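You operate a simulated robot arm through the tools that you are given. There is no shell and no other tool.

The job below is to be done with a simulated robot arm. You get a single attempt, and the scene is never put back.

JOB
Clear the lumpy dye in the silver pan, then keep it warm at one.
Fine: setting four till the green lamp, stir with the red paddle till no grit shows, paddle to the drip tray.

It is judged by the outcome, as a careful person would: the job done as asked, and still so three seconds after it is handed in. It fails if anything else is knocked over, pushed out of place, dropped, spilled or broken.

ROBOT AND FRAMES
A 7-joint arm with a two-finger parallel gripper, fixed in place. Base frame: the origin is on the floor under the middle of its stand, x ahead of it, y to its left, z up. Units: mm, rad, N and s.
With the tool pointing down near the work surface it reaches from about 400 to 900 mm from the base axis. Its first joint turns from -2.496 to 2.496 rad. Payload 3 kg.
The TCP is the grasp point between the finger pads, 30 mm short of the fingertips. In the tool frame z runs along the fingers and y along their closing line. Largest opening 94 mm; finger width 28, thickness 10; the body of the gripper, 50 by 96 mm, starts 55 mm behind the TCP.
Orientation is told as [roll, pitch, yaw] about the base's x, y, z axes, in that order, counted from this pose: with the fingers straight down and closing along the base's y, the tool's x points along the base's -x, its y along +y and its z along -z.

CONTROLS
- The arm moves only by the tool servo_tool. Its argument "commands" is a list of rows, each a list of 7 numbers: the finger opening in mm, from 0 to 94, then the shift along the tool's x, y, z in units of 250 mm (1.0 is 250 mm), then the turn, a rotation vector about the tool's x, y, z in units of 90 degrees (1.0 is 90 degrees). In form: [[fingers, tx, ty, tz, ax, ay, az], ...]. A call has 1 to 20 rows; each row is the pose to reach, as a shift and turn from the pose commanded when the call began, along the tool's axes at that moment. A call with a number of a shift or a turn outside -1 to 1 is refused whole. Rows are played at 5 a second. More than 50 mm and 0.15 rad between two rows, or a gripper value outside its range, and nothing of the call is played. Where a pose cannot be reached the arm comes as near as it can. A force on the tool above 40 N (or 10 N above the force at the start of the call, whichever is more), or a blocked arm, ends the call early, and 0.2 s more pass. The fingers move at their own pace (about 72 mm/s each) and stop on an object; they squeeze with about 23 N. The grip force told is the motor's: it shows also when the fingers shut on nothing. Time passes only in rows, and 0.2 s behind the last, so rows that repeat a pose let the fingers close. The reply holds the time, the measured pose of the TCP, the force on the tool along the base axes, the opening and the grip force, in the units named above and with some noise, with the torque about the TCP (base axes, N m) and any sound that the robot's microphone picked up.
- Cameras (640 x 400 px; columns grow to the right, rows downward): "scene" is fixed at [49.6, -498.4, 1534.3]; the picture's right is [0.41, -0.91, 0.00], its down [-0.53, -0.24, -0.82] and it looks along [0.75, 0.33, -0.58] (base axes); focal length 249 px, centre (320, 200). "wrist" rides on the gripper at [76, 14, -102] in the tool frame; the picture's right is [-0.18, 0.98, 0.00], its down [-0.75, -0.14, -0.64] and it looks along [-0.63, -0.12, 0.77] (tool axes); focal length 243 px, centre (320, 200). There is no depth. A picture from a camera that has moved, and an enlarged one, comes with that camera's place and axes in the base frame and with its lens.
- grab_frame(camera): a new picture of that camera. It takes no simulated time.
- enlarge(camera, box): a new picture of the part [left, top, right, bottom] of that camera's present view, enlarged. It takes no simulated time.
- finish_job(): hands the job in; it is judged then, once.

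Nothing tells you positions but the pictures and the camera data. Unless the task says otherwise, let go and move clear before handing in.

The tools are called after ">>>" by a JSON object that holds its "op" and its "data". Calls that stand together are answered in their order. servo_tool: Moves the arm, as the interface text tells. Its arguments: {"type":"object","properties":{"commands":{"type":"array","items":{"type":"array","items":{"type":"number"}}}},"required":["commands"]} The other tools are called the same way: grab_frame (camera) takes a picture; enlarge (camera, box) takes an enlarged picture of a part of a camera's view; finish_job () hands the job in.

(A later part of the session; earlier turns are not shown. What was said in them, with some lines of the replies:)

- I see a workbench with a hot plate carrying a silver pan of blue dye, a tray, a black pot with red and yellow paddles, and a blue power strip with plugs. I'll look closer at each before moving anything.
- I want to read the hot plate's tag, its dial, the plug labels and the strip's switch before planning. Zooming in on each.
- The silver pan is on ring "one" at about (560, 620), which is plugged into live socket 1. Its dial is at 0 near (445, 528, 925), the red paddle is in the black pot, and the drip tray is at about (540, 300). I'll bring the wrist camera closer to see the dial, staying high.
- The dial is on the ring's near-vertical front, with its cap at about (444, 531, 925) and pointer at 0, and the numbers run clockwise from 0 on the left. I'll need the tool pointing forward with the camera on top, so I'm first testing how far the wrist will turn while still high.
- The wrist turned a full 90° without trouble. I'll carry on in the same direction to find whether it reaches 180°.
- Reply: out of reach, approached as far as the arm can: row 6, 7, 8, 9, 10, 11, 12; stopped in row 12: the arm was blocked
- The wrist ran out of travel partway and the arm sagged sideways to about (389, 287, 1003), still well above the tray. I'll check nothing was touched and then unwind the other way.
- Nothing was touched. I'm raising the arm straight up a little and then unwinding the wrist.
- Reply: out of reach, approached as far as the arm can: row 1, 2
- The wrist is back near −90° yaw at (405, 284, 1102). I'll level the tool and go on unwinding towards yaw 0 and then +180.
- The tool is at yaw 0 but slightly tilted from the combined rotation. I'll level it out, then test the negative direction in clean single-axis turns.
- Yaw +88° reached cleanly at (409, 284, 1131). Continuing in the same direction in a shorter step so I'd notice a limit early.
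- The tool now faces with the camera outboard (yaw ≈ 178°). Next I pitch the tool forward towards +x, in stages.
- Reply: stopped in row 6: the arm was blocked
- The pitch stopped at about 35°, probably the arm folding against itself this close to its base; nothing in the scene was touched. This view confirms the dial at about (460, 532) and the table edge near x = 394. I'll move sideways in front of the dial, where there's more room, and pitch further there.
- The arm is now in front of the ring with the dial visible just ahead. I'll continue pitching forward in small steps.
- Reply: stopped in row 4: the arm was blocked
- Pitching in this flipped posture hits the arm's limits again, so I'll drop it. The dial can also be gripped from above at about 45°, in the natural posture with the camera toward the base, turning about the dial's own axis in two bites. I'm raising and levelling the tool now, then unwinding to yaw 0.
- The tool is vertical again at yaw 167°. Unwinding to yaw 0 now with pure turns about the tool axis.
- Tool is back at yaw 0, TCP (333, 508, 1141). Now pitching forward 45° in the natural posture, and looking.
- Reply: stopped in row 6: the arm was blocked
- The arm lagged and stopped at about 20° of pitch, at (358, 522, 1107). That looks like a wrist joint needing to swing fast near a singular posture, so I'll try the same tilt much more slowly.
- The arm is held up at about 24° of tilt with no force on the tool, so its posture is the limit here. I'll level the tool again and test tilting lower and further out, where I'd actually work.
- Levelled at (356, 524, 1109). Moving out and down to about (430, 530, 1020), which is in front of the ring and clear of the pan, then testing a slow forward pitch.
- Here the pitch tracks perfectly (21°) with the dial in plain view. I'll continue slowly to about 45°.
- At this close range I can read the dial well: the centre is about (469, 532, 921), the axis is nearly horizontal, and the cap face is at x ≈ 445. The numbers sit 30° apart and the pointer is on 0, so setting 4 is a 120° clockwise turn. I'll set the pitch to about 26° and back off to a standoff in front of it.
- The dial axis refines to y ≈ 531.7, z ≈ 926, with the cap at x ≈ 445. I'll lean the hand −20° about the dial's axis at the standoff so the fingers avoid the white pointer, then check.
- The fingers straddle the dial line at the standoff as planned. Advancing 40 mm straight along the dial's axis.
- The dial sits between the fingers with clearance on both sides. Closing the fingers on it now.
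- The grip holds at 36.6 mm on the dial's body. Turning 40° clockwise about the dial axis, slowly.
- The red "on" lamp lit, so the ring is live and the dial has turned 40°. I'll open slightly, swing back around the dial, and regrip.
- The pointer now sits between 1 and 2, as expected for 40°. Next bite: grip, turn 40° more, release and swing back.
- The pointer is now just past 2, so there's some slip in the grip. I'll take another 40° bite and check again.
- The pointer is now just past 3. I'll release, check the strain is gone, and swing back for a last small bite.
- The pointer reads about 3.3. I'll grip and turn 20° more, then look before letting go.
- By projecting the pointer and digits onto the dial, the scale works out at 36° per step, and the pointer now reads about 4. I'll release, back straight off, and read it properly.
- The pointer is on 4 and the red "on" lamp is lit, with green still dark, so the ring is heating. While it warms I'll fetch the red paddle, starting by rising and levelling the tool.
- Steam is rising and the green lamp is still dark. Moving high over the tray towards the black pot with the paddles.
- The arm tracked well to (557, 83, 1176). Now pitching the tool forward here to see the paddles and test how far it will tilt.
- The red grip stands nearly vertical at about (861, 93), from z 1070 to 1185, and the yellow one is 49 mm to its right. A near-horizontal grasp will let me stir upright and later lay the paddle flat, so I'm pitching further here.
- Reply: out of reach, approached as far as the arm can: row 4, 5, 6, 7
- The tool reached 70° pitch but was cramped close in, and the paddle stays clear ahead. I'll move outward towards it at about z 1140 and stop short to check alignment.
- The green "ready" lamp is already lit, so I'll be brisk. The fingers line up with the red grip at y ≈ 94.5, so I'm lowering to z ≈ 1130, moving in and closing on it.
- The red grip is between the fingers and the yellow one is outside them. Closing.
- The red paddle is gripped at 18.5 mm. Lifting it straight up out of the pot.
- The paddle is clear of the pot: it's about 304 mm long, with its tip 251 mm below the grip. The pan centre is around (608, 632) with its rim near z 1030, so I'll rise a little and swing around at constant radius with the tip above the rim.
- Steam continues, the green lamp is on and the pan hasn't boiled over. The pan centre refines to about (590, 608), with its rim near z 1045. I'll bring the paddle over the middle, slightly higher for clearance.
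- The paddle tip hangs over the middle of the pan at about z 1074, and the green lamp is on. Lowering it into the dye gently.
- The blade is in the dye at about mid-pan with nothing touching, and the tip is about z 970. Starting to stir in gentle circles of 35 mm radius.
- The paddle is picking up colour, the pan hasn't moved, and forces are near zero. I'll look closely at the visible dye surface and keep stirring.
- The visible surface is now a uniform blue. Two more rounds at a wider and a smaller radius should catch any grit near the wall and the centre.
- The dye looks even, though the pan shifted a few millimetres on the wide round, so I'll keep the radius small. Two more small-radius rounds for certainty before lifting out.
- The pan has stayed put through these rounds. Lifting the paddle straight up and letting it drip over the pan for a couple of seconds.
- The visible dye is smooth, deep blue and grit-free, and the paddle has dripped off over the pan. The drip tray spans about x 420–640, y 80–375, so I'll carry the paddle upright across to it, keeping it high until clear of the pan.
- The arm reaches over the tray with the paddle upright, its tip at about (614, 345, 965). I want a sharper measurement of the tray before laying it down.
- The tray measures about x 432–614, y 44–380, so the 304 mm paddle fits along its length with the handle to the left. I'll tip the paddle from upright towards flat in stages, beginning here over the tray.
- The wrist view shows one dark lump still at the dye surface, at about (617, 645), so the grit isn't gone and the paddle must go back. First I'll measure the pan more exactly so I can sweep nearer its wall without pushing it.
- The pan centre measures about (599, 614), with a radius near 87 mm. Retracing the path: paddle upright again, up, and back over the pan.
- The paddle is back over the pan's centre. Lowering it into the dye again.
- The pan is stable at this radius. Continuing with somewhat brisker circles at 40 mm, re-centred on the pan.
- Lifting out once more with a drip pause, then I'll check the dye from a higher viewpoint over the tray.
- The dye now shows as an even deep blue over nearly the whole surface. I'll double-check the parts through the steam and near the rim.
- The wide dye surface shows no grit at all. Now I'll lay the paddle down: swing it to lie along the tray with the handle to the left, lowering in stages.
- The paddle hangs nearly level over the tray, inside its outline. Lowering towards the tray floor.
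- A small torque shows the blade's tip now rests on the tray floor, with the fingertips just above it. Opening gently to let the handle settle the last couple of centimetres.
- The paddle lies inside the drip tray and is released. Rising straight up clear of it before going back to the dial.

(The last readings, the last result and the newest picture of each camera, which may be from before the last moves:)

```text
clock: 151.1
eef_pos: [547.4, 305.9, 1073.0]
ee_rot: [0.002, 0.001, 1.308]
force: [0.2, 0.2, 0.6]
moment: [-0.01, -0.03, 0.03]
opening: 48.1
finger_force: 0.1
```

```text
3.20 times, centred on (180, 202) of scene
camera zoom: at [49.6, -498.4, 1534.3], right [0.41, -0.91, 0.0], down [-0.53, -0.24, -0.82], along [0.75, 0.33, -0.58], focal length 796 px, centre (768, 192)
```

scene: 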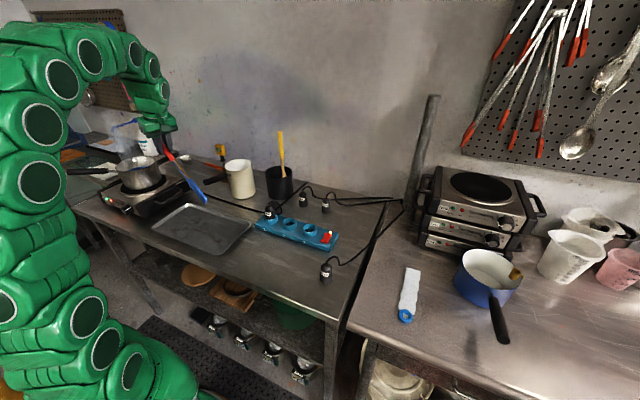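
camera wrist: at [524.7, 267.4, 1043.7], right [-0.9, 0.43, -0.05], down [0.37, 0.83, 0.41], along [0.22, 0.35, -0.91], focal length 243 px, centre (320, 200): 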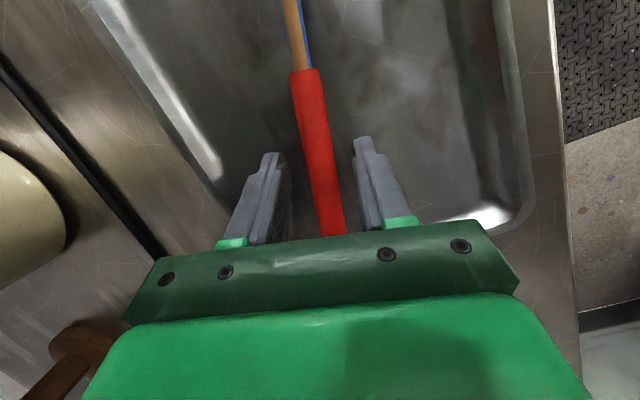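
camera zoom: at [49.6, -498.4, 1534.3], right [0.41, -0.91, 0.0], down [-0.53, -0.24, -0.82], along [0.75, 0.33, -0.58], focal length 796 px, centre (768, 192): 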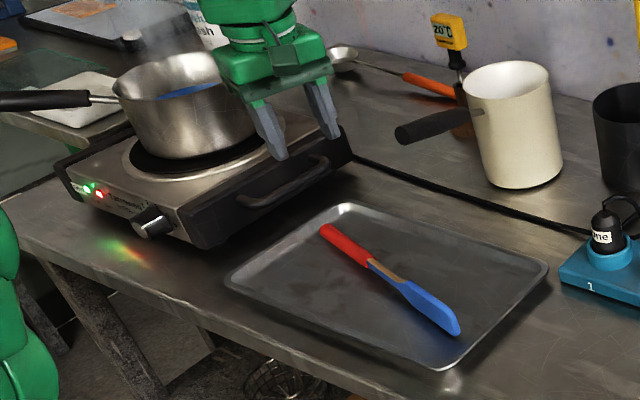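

The paddle rests safely in the tray. Heading back to the dial's front at a safe height and turning the tool back to yaw 0.

>>> {"op": "servo_tool", "data": {"commands": [[48, -0.0756, 0.087, -0.009, 0, 0, 0.0926], [48, -0.1511, 0.174, -0.018, 0, 0, 0.1851], [48, -0.2267, 0.261, -0.027, 0, 0, 0.2777], [48, -0.3022, 0.348, -0.036, 0, 0, 0.3702], [48, -0.3778, 0.435, -0.044, 0, 0, 0.4628], [48, -0.4533, 0.522, -0.053, 0, 0, 0.5553], [48, -0.5289, 0.609, -0.062, 0, 0, 0.6479], [48, -0.6044, 0.696, -0.071, 0, 0, 0.7404], [48, -0.68, 0.783, -0.08, 0, 0, 0.833], [48, -0.68, 0.783, -0.08, 0, 0, 0.833]]}}

>>> {"op": "grab_frame", "data": {"camera": "wrist"}}

```text
clock: 153.3
eef_pos: [402.6, 520.3, 1094.7]
ee_rot: [0.0, 0.0, -0.001]
force: [0.7, -0.3, -0.3]
moment: [-0.03, 0.0, 0.04]
opening: 48.2
finger_force: 0.1
```

```text
taken
camera wrist: at [327.0, 533.8, 1196.5], right [0.19, 0.98, 0.0], down [0.75, -0.14, 0.64], along [0.63, -0.12, -0.77], focal length 243 px, centre (320, 200)
```

wrist: 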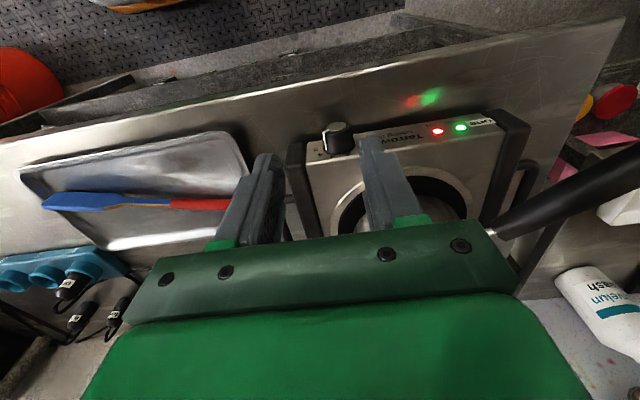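

>>> {"op": "servo_tool", "data": {"commands": [[48, 0.0045, 0.0086, 0.12, 0, -0.0573, 0], [48, 0.009, 0.0171, 0.24, 0, -0.1146, 0], [48, 0.0134, 0.0257, 0.36, 0, -0.1719, 0], [48, 0.0179, 0.0342, 0.48, 0, -0.2292, 0], [48, 0.0224, 0.0428, 0.6, 0, -0.2865, 0], [48, 0.0224, 0.0428, 0.6, 0, -0.2865, 0]]}}

>>> {"op": "enlarge", "data": {"camera": "wrist", "box": [220, 130, 440, 260]}}

```text
clock: 154.7
eef_pos: [396.8, 529.9, 947.4]
ee_rot: [0.0, -0.451, 0.0]
force: [-0.6, 0.5, 0.0]
moment: [0.02, 0.01, -0.04]
opening: 47.7
finger_force: 0.0
```

```text
2.91 times, centred on (330, 195) of wrist
camera zoom: at [285.0, 544.0, 1006.4], right [0.17, 0.98, 0.08], down [0.4, -0.14, 0.91], along [0.9, -0.12, -0.42], focal length 706 px, centre (291, 214)
```

zoom: 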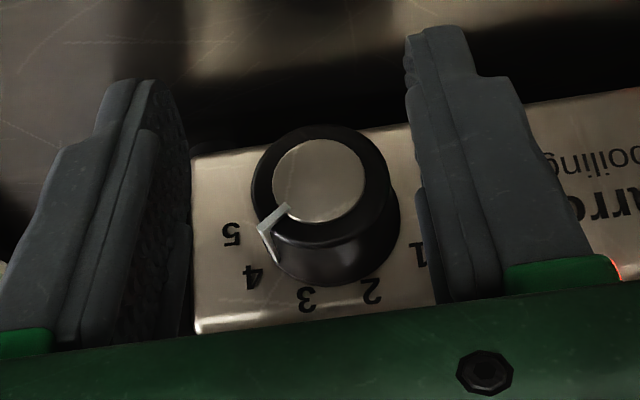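

The pointer still reads exactly 4. Leaning the hand +20° about the dial axis and moving in around the dial for the turn back to 1.

>>> {"op": "servo_tool", "data": {"commands": [[48, 0, -0.005, 0.0095, -0.067, 0, 0.0322], [48, 0, -0.011, 0.019, -0.133, 0, 0.0645], [48, 0, -0.016, 0.0286, -0.2, 0, 0.0967], [48, -0.0351, -0.016, 0.0456, -0.2, 0, 0.0967], [48, -0.0702, -0.016, 0.0625, -0.2, 0, 0.0967], [48, -0.1053, -0.016, 0.0795, -0.2, 0, 0.0967], [48, -0.1404, -0.016, 0.0965, -0.2, 0, 0.0967], [48, -0.1404, -0.016, 0.0965, -0.2, 0, 0.0967]]}}

>>> {"op": "enlarge", "data": {"camera": "wrist", "box": [230, 110, 430, 240]}}

```text
clock: 156.5
eef_pos: [440.3, 528.3, 938.8]
ee_rot: [0.382, -0.42, -0.161]
force: [-0.4, 0.7, -0.1]
moment: [-0.03, 0.04, 0.03]
opening: 48.1
finger_force: 0.1
```

```text
3.08 times, centred on (330, 175) of wrist
camera zoom: at [327.4, 521.1, 999.2], right [0.17, 0.9, 0.41], down [0.4, -0.44, 0.8], along [0.9, 0.03, -0.43], focal length 746 px, centre (289, 277)
```

zoom: 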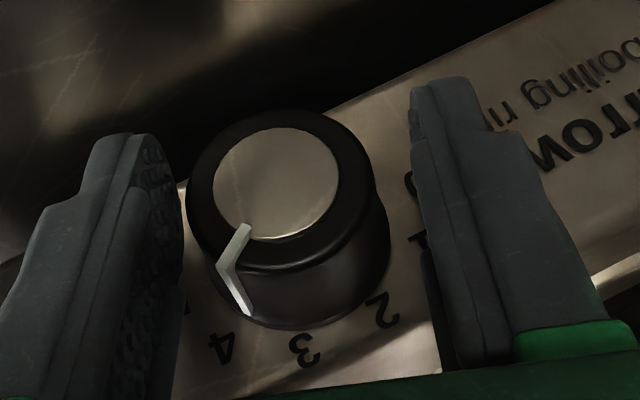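

The pointer is clear of both fingers and the dial is between them, slightly nearer one side. I'll nudge 2 mm, close, and turn 40° counter-clockwise.

>>> {"op": "servo_tool", "data": {"commands": [[48, 0, -0.008, 0, 0, 0, 0], [25, 0, -0.008, 0, 0, 0, 0], [25, 0, -0.008, 0, 0, 0, 0], [25, 0, -0.008, 0, 0, 0, 0], [25, 0.0001, -0.0029, 0.0002, 0.05, 0, -0.0242], [25, 0.0004, 0.0021, 0.0008, 0.1, 0, -0.0483], [25, 0.0009, 0.007, 0.0018, 0.15, 0, -0.0725], [25, 0.0015, 0.0118, 0.0031, 0.2, 0, -0.0967], [25, 0.0024, 0.0165, 0.0049, 0.25, 0, -0.1208], [25, 0.0034, 0.021, 0.007, 0.3, 0, -0.145], [25, 0.0046, 0.0253, 0.0094, 0.35, 0, -0.1692], [25, 0.0059, 0.0293, 0.0122, 0.4, 0, -0.1933], [25, 0.0059, 0.0293, 0.0122, 0.4, 0, -0.1933]]}}

>>> {"op": "enlarge", "data": {"camera": "wrist", "box": [230, 110, 430, 240]}}

```text
clock: 159.3
eef_pos: [439.6, 537.0, 939.0]
ee_rot: [-0.385, -0.421, 0.166]
force: [9.2, 6.5, 13.2]
moment: [0.03, -0.35, -0.02]
opening: 36.1
finger_force: 23.0
```

```text
3.08 times, centred on (330, 175) of wrist
camera zoom: at [326.6, 570.0, 989.2], right [0.16, 0.95, -0.26], down [0.4, 0.18, 0.9], along [0.9, -0.25, -0.35], focal length 746 px, centre (289, 277)
```

zoom: 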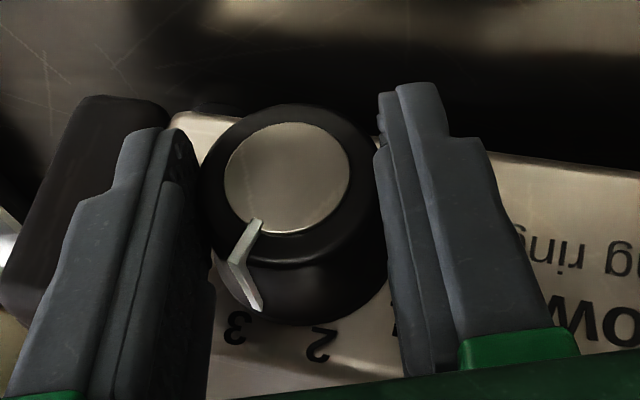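

The pointer has come back to about 3. Releasing, swinging around, regripping and turning another 40°.

>>> {"op": "servo_tool", "data": {"commands": [[46, 0, 0, 0, 0, 0, 0], [46, 0, 0, 0, 0, 0, 0], [46, 0.0002, -0.0081, 0.0005, -0.08, 0, 0.0387], [46, 0.001, -0.016, 0.002, -0.16, 0, 0.0773], [46, 0.0022, -0.0236, 0.0045, -0.24, 0, 0.116], [46, 0.0038, -0.0307, 0.0079, -0.32, 0, 0.1547], [46, 0.0059, -0.0373, 0.0122, -0.4, 0, 0.1933], [25, 0.0059, -0.0373, 0.0122, -0.4, 0, 0.1933], [25, 0.0059, -0.0373, 0.0122, -0.4, 0, 0.1933], [25, 0.0059, -0.0373, 0.0122, -0.4, 0, 0.1933], [25, 0.0046, -0.0333, 0.0094, -0.35, 0, 0.1692], [25, 0.0034, -0.029, 0.007, -0.3, 0, 0.145], [25, 0.0024, -0.0245, 0.0049, -0.25, 0, 0.1208], [25, 0.0015, -0.0198, 0.0031, -0.2, 0, 0.0967], [25, 0.0009, -0.015, 0.0018, -0.15, 0, 0.0725], [25, 0.0004, -0.0101, 0.0008, -0.1, 0, 0.0483], [25, 0.0001, -0.0051, 0.0002, -0.05, 0, 0.0242], [25, 0, 0, 0, 0, 0, 0], [25, 0, 0, 0, 0, 0, 0]]}}

>>> {"op": "enlarge", "data": {"camera": "wrist", "box": [230, 110, 430, 240]}}

```text
clock: 163.3
eef_pos: [439.2, 536.5, 938.6]
ee_rot: [-0.383, -0.421, 0.165]
force: [-4.4, -7.9, 9.1]
moment: [-0.12, -0.16, -0.44]
opening: 36.8
finger_force: 23.4
```

```text
3.08 times, centred on (330, 175) of wrist
camera zoom: at [326.4, 570.6, 988.9], right [0.16, 0.95, -0.26], down [0.4, 0.18, 0.9], along [0.9, -0.25, -0.35], focal length 746 px, centre (289, 277)
```

zoom: 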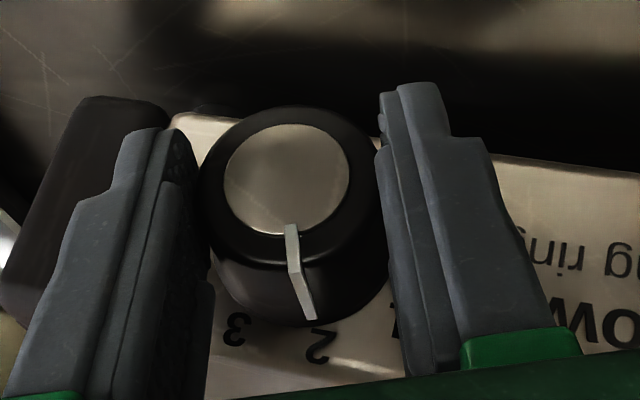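

The pointer now reads 2. One more bite of about the same size should bring it to 1.

>>> {"op": "servo_tool", "data": {"commands": [[46, 0, 0, 0, 0, 0, 0], [46, 0, 0, 0, 0, 0, 0], [46, 0.0002, -0.0081, 0.0005, -0.08, 0, 0.0387], [46, 0.001, -0.016, 0.002, -0.16, 0, 0.0773], [46, 0.0022, -0.0236, 0.0045, -0.24, 0, 0.116], [46, 0.0038, -0.0307, 0.0079, -0.32, 0, 0.1547], [46, 0.0059, -0.0373, 0.0122, -0.4, 0, 0.1933], [25, 0.0059, -0.0373, 0.0122, -0.4, 0, 0.1933], [25, 0.0059, -0.0373, 0.0122, -0.4, 0, 0.1933], [25, 0.0059, -0.0373, 0.0122, -0.4, 0, 0.1933], [25, 0.0046, -0.0333, 0.0094, -0.35, 0, 0.1692], [25, 0.0034, -0.029, 0.007, -0.3, 0, 0.145], [25, 0.0024, -0.0245, 0.0049, -0.25, 0, 0.1208], [25, 0.0015, -0.0198, 0.0031, -0.2, 0, 0.0967], [25, 0.0009, -0.015, 0.0018, -0.15, 0, 0.0725], [25, 0.0004, -0.0101, 0.0008, -0.1, 0, 0.0483], [25, 0.0001, -0.0051, 0.0002, -0.05, 0, 0.0242], [25, 0, 0, 0, 0, 0, 0], [25, 0, 0, 0, 0, 0, 0]]}}

>>> {"op": "enlarge", "data": {"camera": "wrist", "box": [230, 110, 430, 240]}}

```text
clock: 167.3
eef_pos: [440.7, 534.7, 938.1]
ee_rot: [-0.386, -0.42, 0.163]
force: [-9.4, -24.3, 19.0]
moment: [-0.42, -0.28, -0.46]
opening: 36.4
finger_force: 23.1
```

```text
3.08 times, centred on (330, 175) of wrist
camera zoom: at [327.6, 569.6, 987.8], right [0.17, 0.95, -0.26], down [0.4, 0.18, 0.9], along [0.9, -0.25, -0.35], focal length 746 px, centre (289, 277)
```

zoom: 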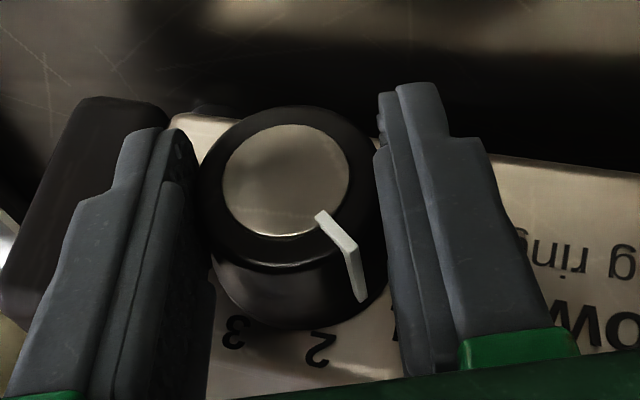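

The pointer looks to be on 1. Releasing and backing straight off to confirm and relieve the side load.

>>> {"op": "servo_tool", "data": {"commands": [[46, 0, 0, 0, 0, 0, 0], [48, 0, 0, 0, 0, 0, 0], [48, 0.036, 0, -0.0174, 0, 0, 0], [48, 0.09, 0, -0.0435, 0, 0, 0], [48, 0.144, 0, -0.0696, 0, 0, 0], [48, 0.144, 0, -0.0696, -0.067, 0, 0.0322], [48, 0.15, -0.01, -0.1, -0.133, 0, 0.0645], [48, 0.18, -0.0238, -0.15, -0.2, 0, 0.0967], [48, 0.18, -0.0238, -0.15, -0.2, 0, 0.0967]]}}

>>> {"op": "enlarge", "data": {"camera": "wrist", "box": [230, 110, 430, 240]}}

>>> {"op": "grab_frame", "data": {"camera": "wrist"}}

>>> {"op": "enlarge", "data": {"camera": "scene", "box": [60, 140, 180, 230]}}

```text
clock: 169.3
eef_pos: [384.6, 536.7, 952.3]
ee_rot: [0.002, -0.451, -0.001]
force: [-0.6, 0.2, -0.1]
moment: [0.01, 0.0, -0.05]
opening: 48.1
finger_force: 0.1
```

```text
3.08 times, centred on (330, 175) of wrist
camera zoom: at [271.7, 551.1, 1011.1], right [0.17, 0.98, 0.08], down [0.4, -0.14, 0.91], along [0.9, -0.12, -0.42], focal length 746 px, centre (289, 277)
```

zoom: 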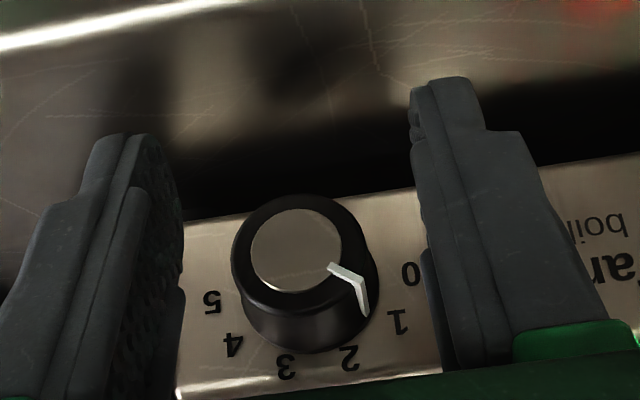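

```text
taken
camera wrist: at [271.7, 551.1, 1011.1], right [0.17, 0.98, 0.08], down [0.4, -0.14, 0.91], along [0.9, -0.12, -0.42], focal length 243 px, centre (320, 200)
```

wrist: 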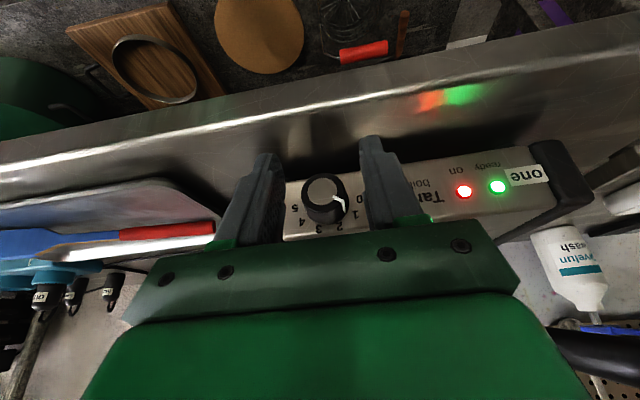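

```text
4.44 times, centred on (120, 185) of scene
camera zoom: at [49.6, -498.4, 1534.3], right [0.41, -0.91, 0.0], down [-0.53, -0.24, -0.82], along [0.75, 0.33, -0.58], focal length 1106 px, centre (1209, 267)
```

zoom: 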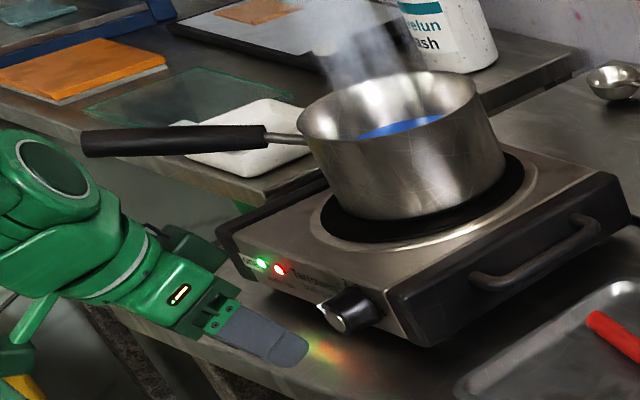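

The dial pointer is on 1, the ring hasn't moved, and the paddle is in the tray. I'll rise clear and go back to the starting viewpoint, where the lumps first showed, for a final check of the dye.

>>> {"op": "servo_tool", "data": {"commands": [[60, -0.066, 0, -0.135, 0, 0, 0], [60, -0.132, 0, -0.27, 0, 0.072, 0], [80, -0.198, 0, -0.405, 0, 0.145, 0], [94, -0.263, 0, -0.539, 0, 0.217, 0], [94, -0.263, 0, -0.539, 0, 0.287, 0], [94, -0.263, 0, -0.539, 0, 0.287, 0]]}}

>>> {"op": "servo_tool", "data": {"commands": [[94, 0.0206, -0.1417, -0.1043, 0, 0, 0], [94, 0.0411, -0.2834, -0.2086, 0, 0, 0], [94, 0.0617, -0.4251, -0.3129, 0, 0, 0], [94, 0.0823, -0.5669, -0.4171, 0, 0, 0], [94, 0.1029, -0.7086, -0.5214, 0, 0, 0], [94, 0.1234, -0.8503, -0.6257, 0, 0, 0], [94, 0.144, -0.992, -0.73, 0, 0, 0], [94, 0.144, -0.992, -0.73, 0, 0, 0]]}}

>>> {"op": "enlarge", "data": {"camera": "wrist", "box": [400, 60, 640, 240]}}

>>> {"op": "grab_frame", "data": {"camera": "scene"}}

```text
clock: 170.7
eef_pos: [382.6, 534.2, 1101.9]
ee_rot: [0.0, 0.005, -0.001]
force: [-1.3, 0.0, -0.6]
moment: [-0.01, 0.01, -0.02]
opening: 93.6
finger_force: 0.1
```

```text
clock: 172.5
eef_pos: [353.9, 286.0, 1279.9]
ee_rot: [-0.002, 0.024, -0.005]
force: [-0.8, 0.5, -0.7]
moment: [0.03, -0.02, -0.03]
opening: 94.0
finger_force: 0.0
```

```text
2.22 times, centred on (520, 150) of wrist
camera zoom: at [280.3, 301.3, 1384.4], right [0.19, 0.98, -0.01], down [0.77, -0.14, 0.62], along [0.61, -0.12, -0.78], focal length 539 px, centre (-124, 311)
```

zoom: 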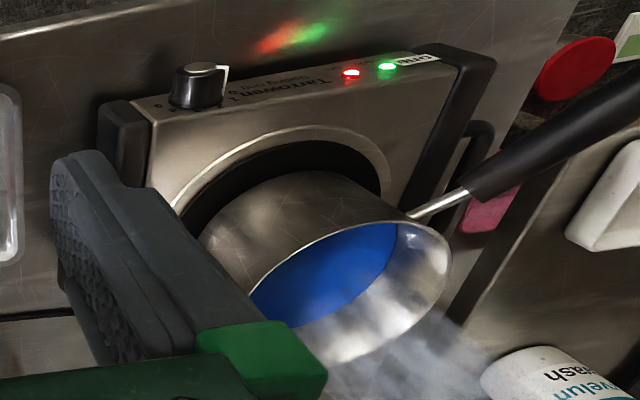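

```text
taken
```

scene: 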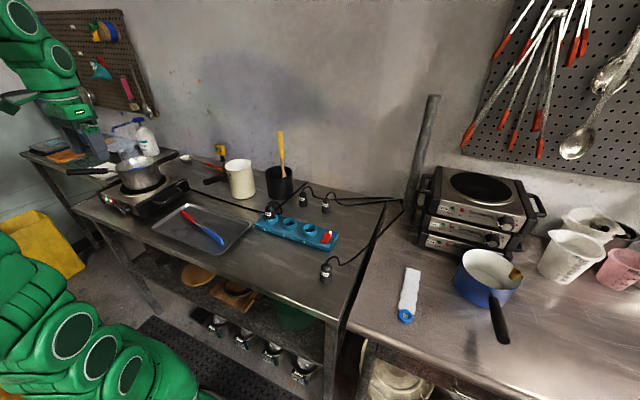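

The dye is smooth and blue here, with no lumps where they first showed. One more high look from nearer to cover the part hidden by the near wall.

>>> {"op": "servo_tool", "data": {"commands": [[94, -0.053, 0.147, 0, 0, 0, 0], [94, -0.106, 0.294, 0, 0, 0, 0], [94, -0.158, 0.442, 0, 0, 0, 0], [94, -0.211, 0.589, 0, 0, 0, 0], [94, -0.264, 0.736, 0, 0, 0, 0], [94, -0.264, 0.736, 0, 0, 0, 0]]}}

>>> {"op": "grab_frame", "data": {"camera": "wrist"}}

>>> {"op": "enlarge", "data": {"camera": "wrist", "box": [300, 80, 460, 200]}}

```text
clock: 173.9
eef_pos: [414.3, 474.0, 1288.6]
ee_rot: [0.001, 0.001, 0.0]
force: [0.5, 0.2, -0.2]
moment: [0.04, 0.02, 0.02]
opening: 93.9
finger_force: 0.0
```

```text
taken
camera wrist: at [338.7, 488.6, 1389.3], right [0.18, 0.98, 0.0], down [0.75, -0.14, 0.64], along [0.63, -0.12, -0.77], focal length 243 px, centre (320, 200)
```

wrist: 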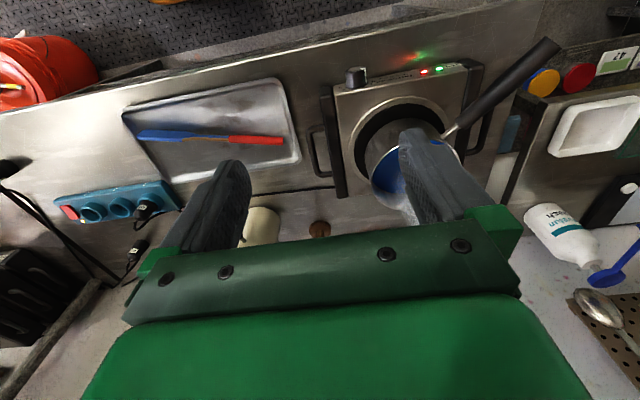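

```text
3.33 times, centred on (380, 140) of wrist
camera zoom: at [338.7, 488.6, 1389.3], right [0.18, 0.98, 0.0], down [0.75, -0.14, 0.64], along [0.63, -0.12, -0.77], focal length 809 px, centre (120, 400)
```

zoom: 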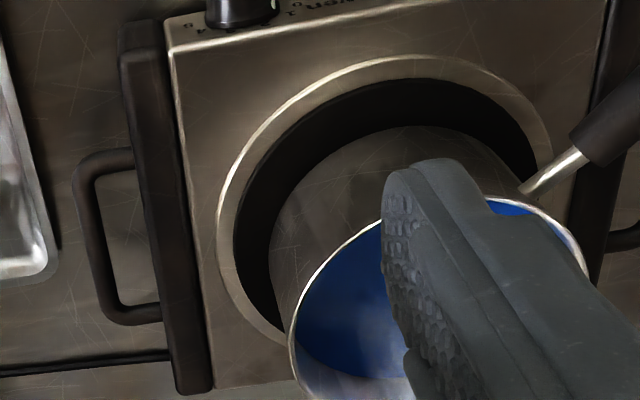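

>>> {"op": "servo_tool", "data": {"commands": [[94, 0, 0.15, 0, 0, 0, 0], [94, 0, 0.3, 0, 0, 0, 0], [94, 0, 0.4, -0.05, 0, 0, 0], [94, 0, 0.4, -0.05, 0, 0, 0]]}}

>>> {"op": "enlarge", "data": {"camera": "wrist", "box": [240, 80, 420, 220]}}

```text
clock: 174.9
eef_pos: [408.3, 541.2, 1266.4]
ee_rot: [-0.001, 0.002, 0.0]
force: [0.0, -0.5, 0.1]
moment: [0.03, -0.02, -0.01]
opening: 94.1
finger_force: 0.0
out of reach, approached as far as the arm can: row 1, 2, 3, 4
```

```text
2.86 times, centred on (330, 150) of wrist
camera zoom: at [333.6, 554.6, 1369.0], right [0.18, 0.98, 0.0], down [0.75, -0.14, 0.64], along [0.63, -0.12, -0.77], focal length 693 px, centre (291, 343)
```

zoom: 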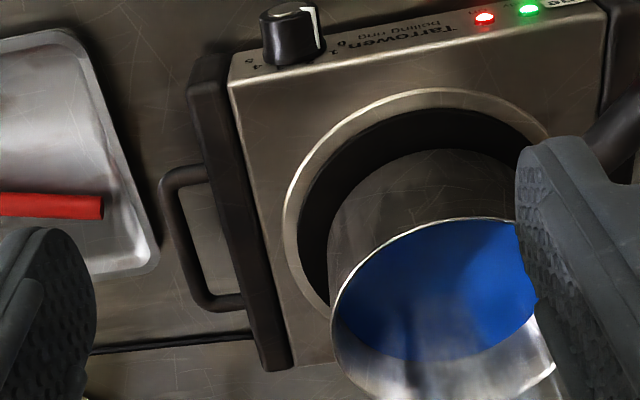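

From all angles the dye is an even blue with no grit. The dial is on 1 with the ring on, the red paddle is in the drip tray, everything else is in place and the arm is clear, so I'm handing in.

>>> {"op": "finish_job", "data": {}}

```text
The job is handed in.
```

The dye in the silver pan is clear, and ring "one" is now keeping it warm at setting one. The job is handed in; I haven't seen a verdict.

- **Heating:** I set the dial to four and lifted the paddle out once the green lamp was lit.
- **Stirring:** A check after the first round showed one lump left, so I stirred again. After that I found no grit from any angle I checked.
- **Paddle:** The red paddle lies inside the drip tray.
- **Dial:** By my reading the pointer sits at about 1.0 to 1.1. Both lamps were still lit when I left.

The pan shifted roughly a centimetre on the ring during the stirring, mostly on one wide pass. It is still sitting on the hot plate. I saw nothing else disturbed or spilled.
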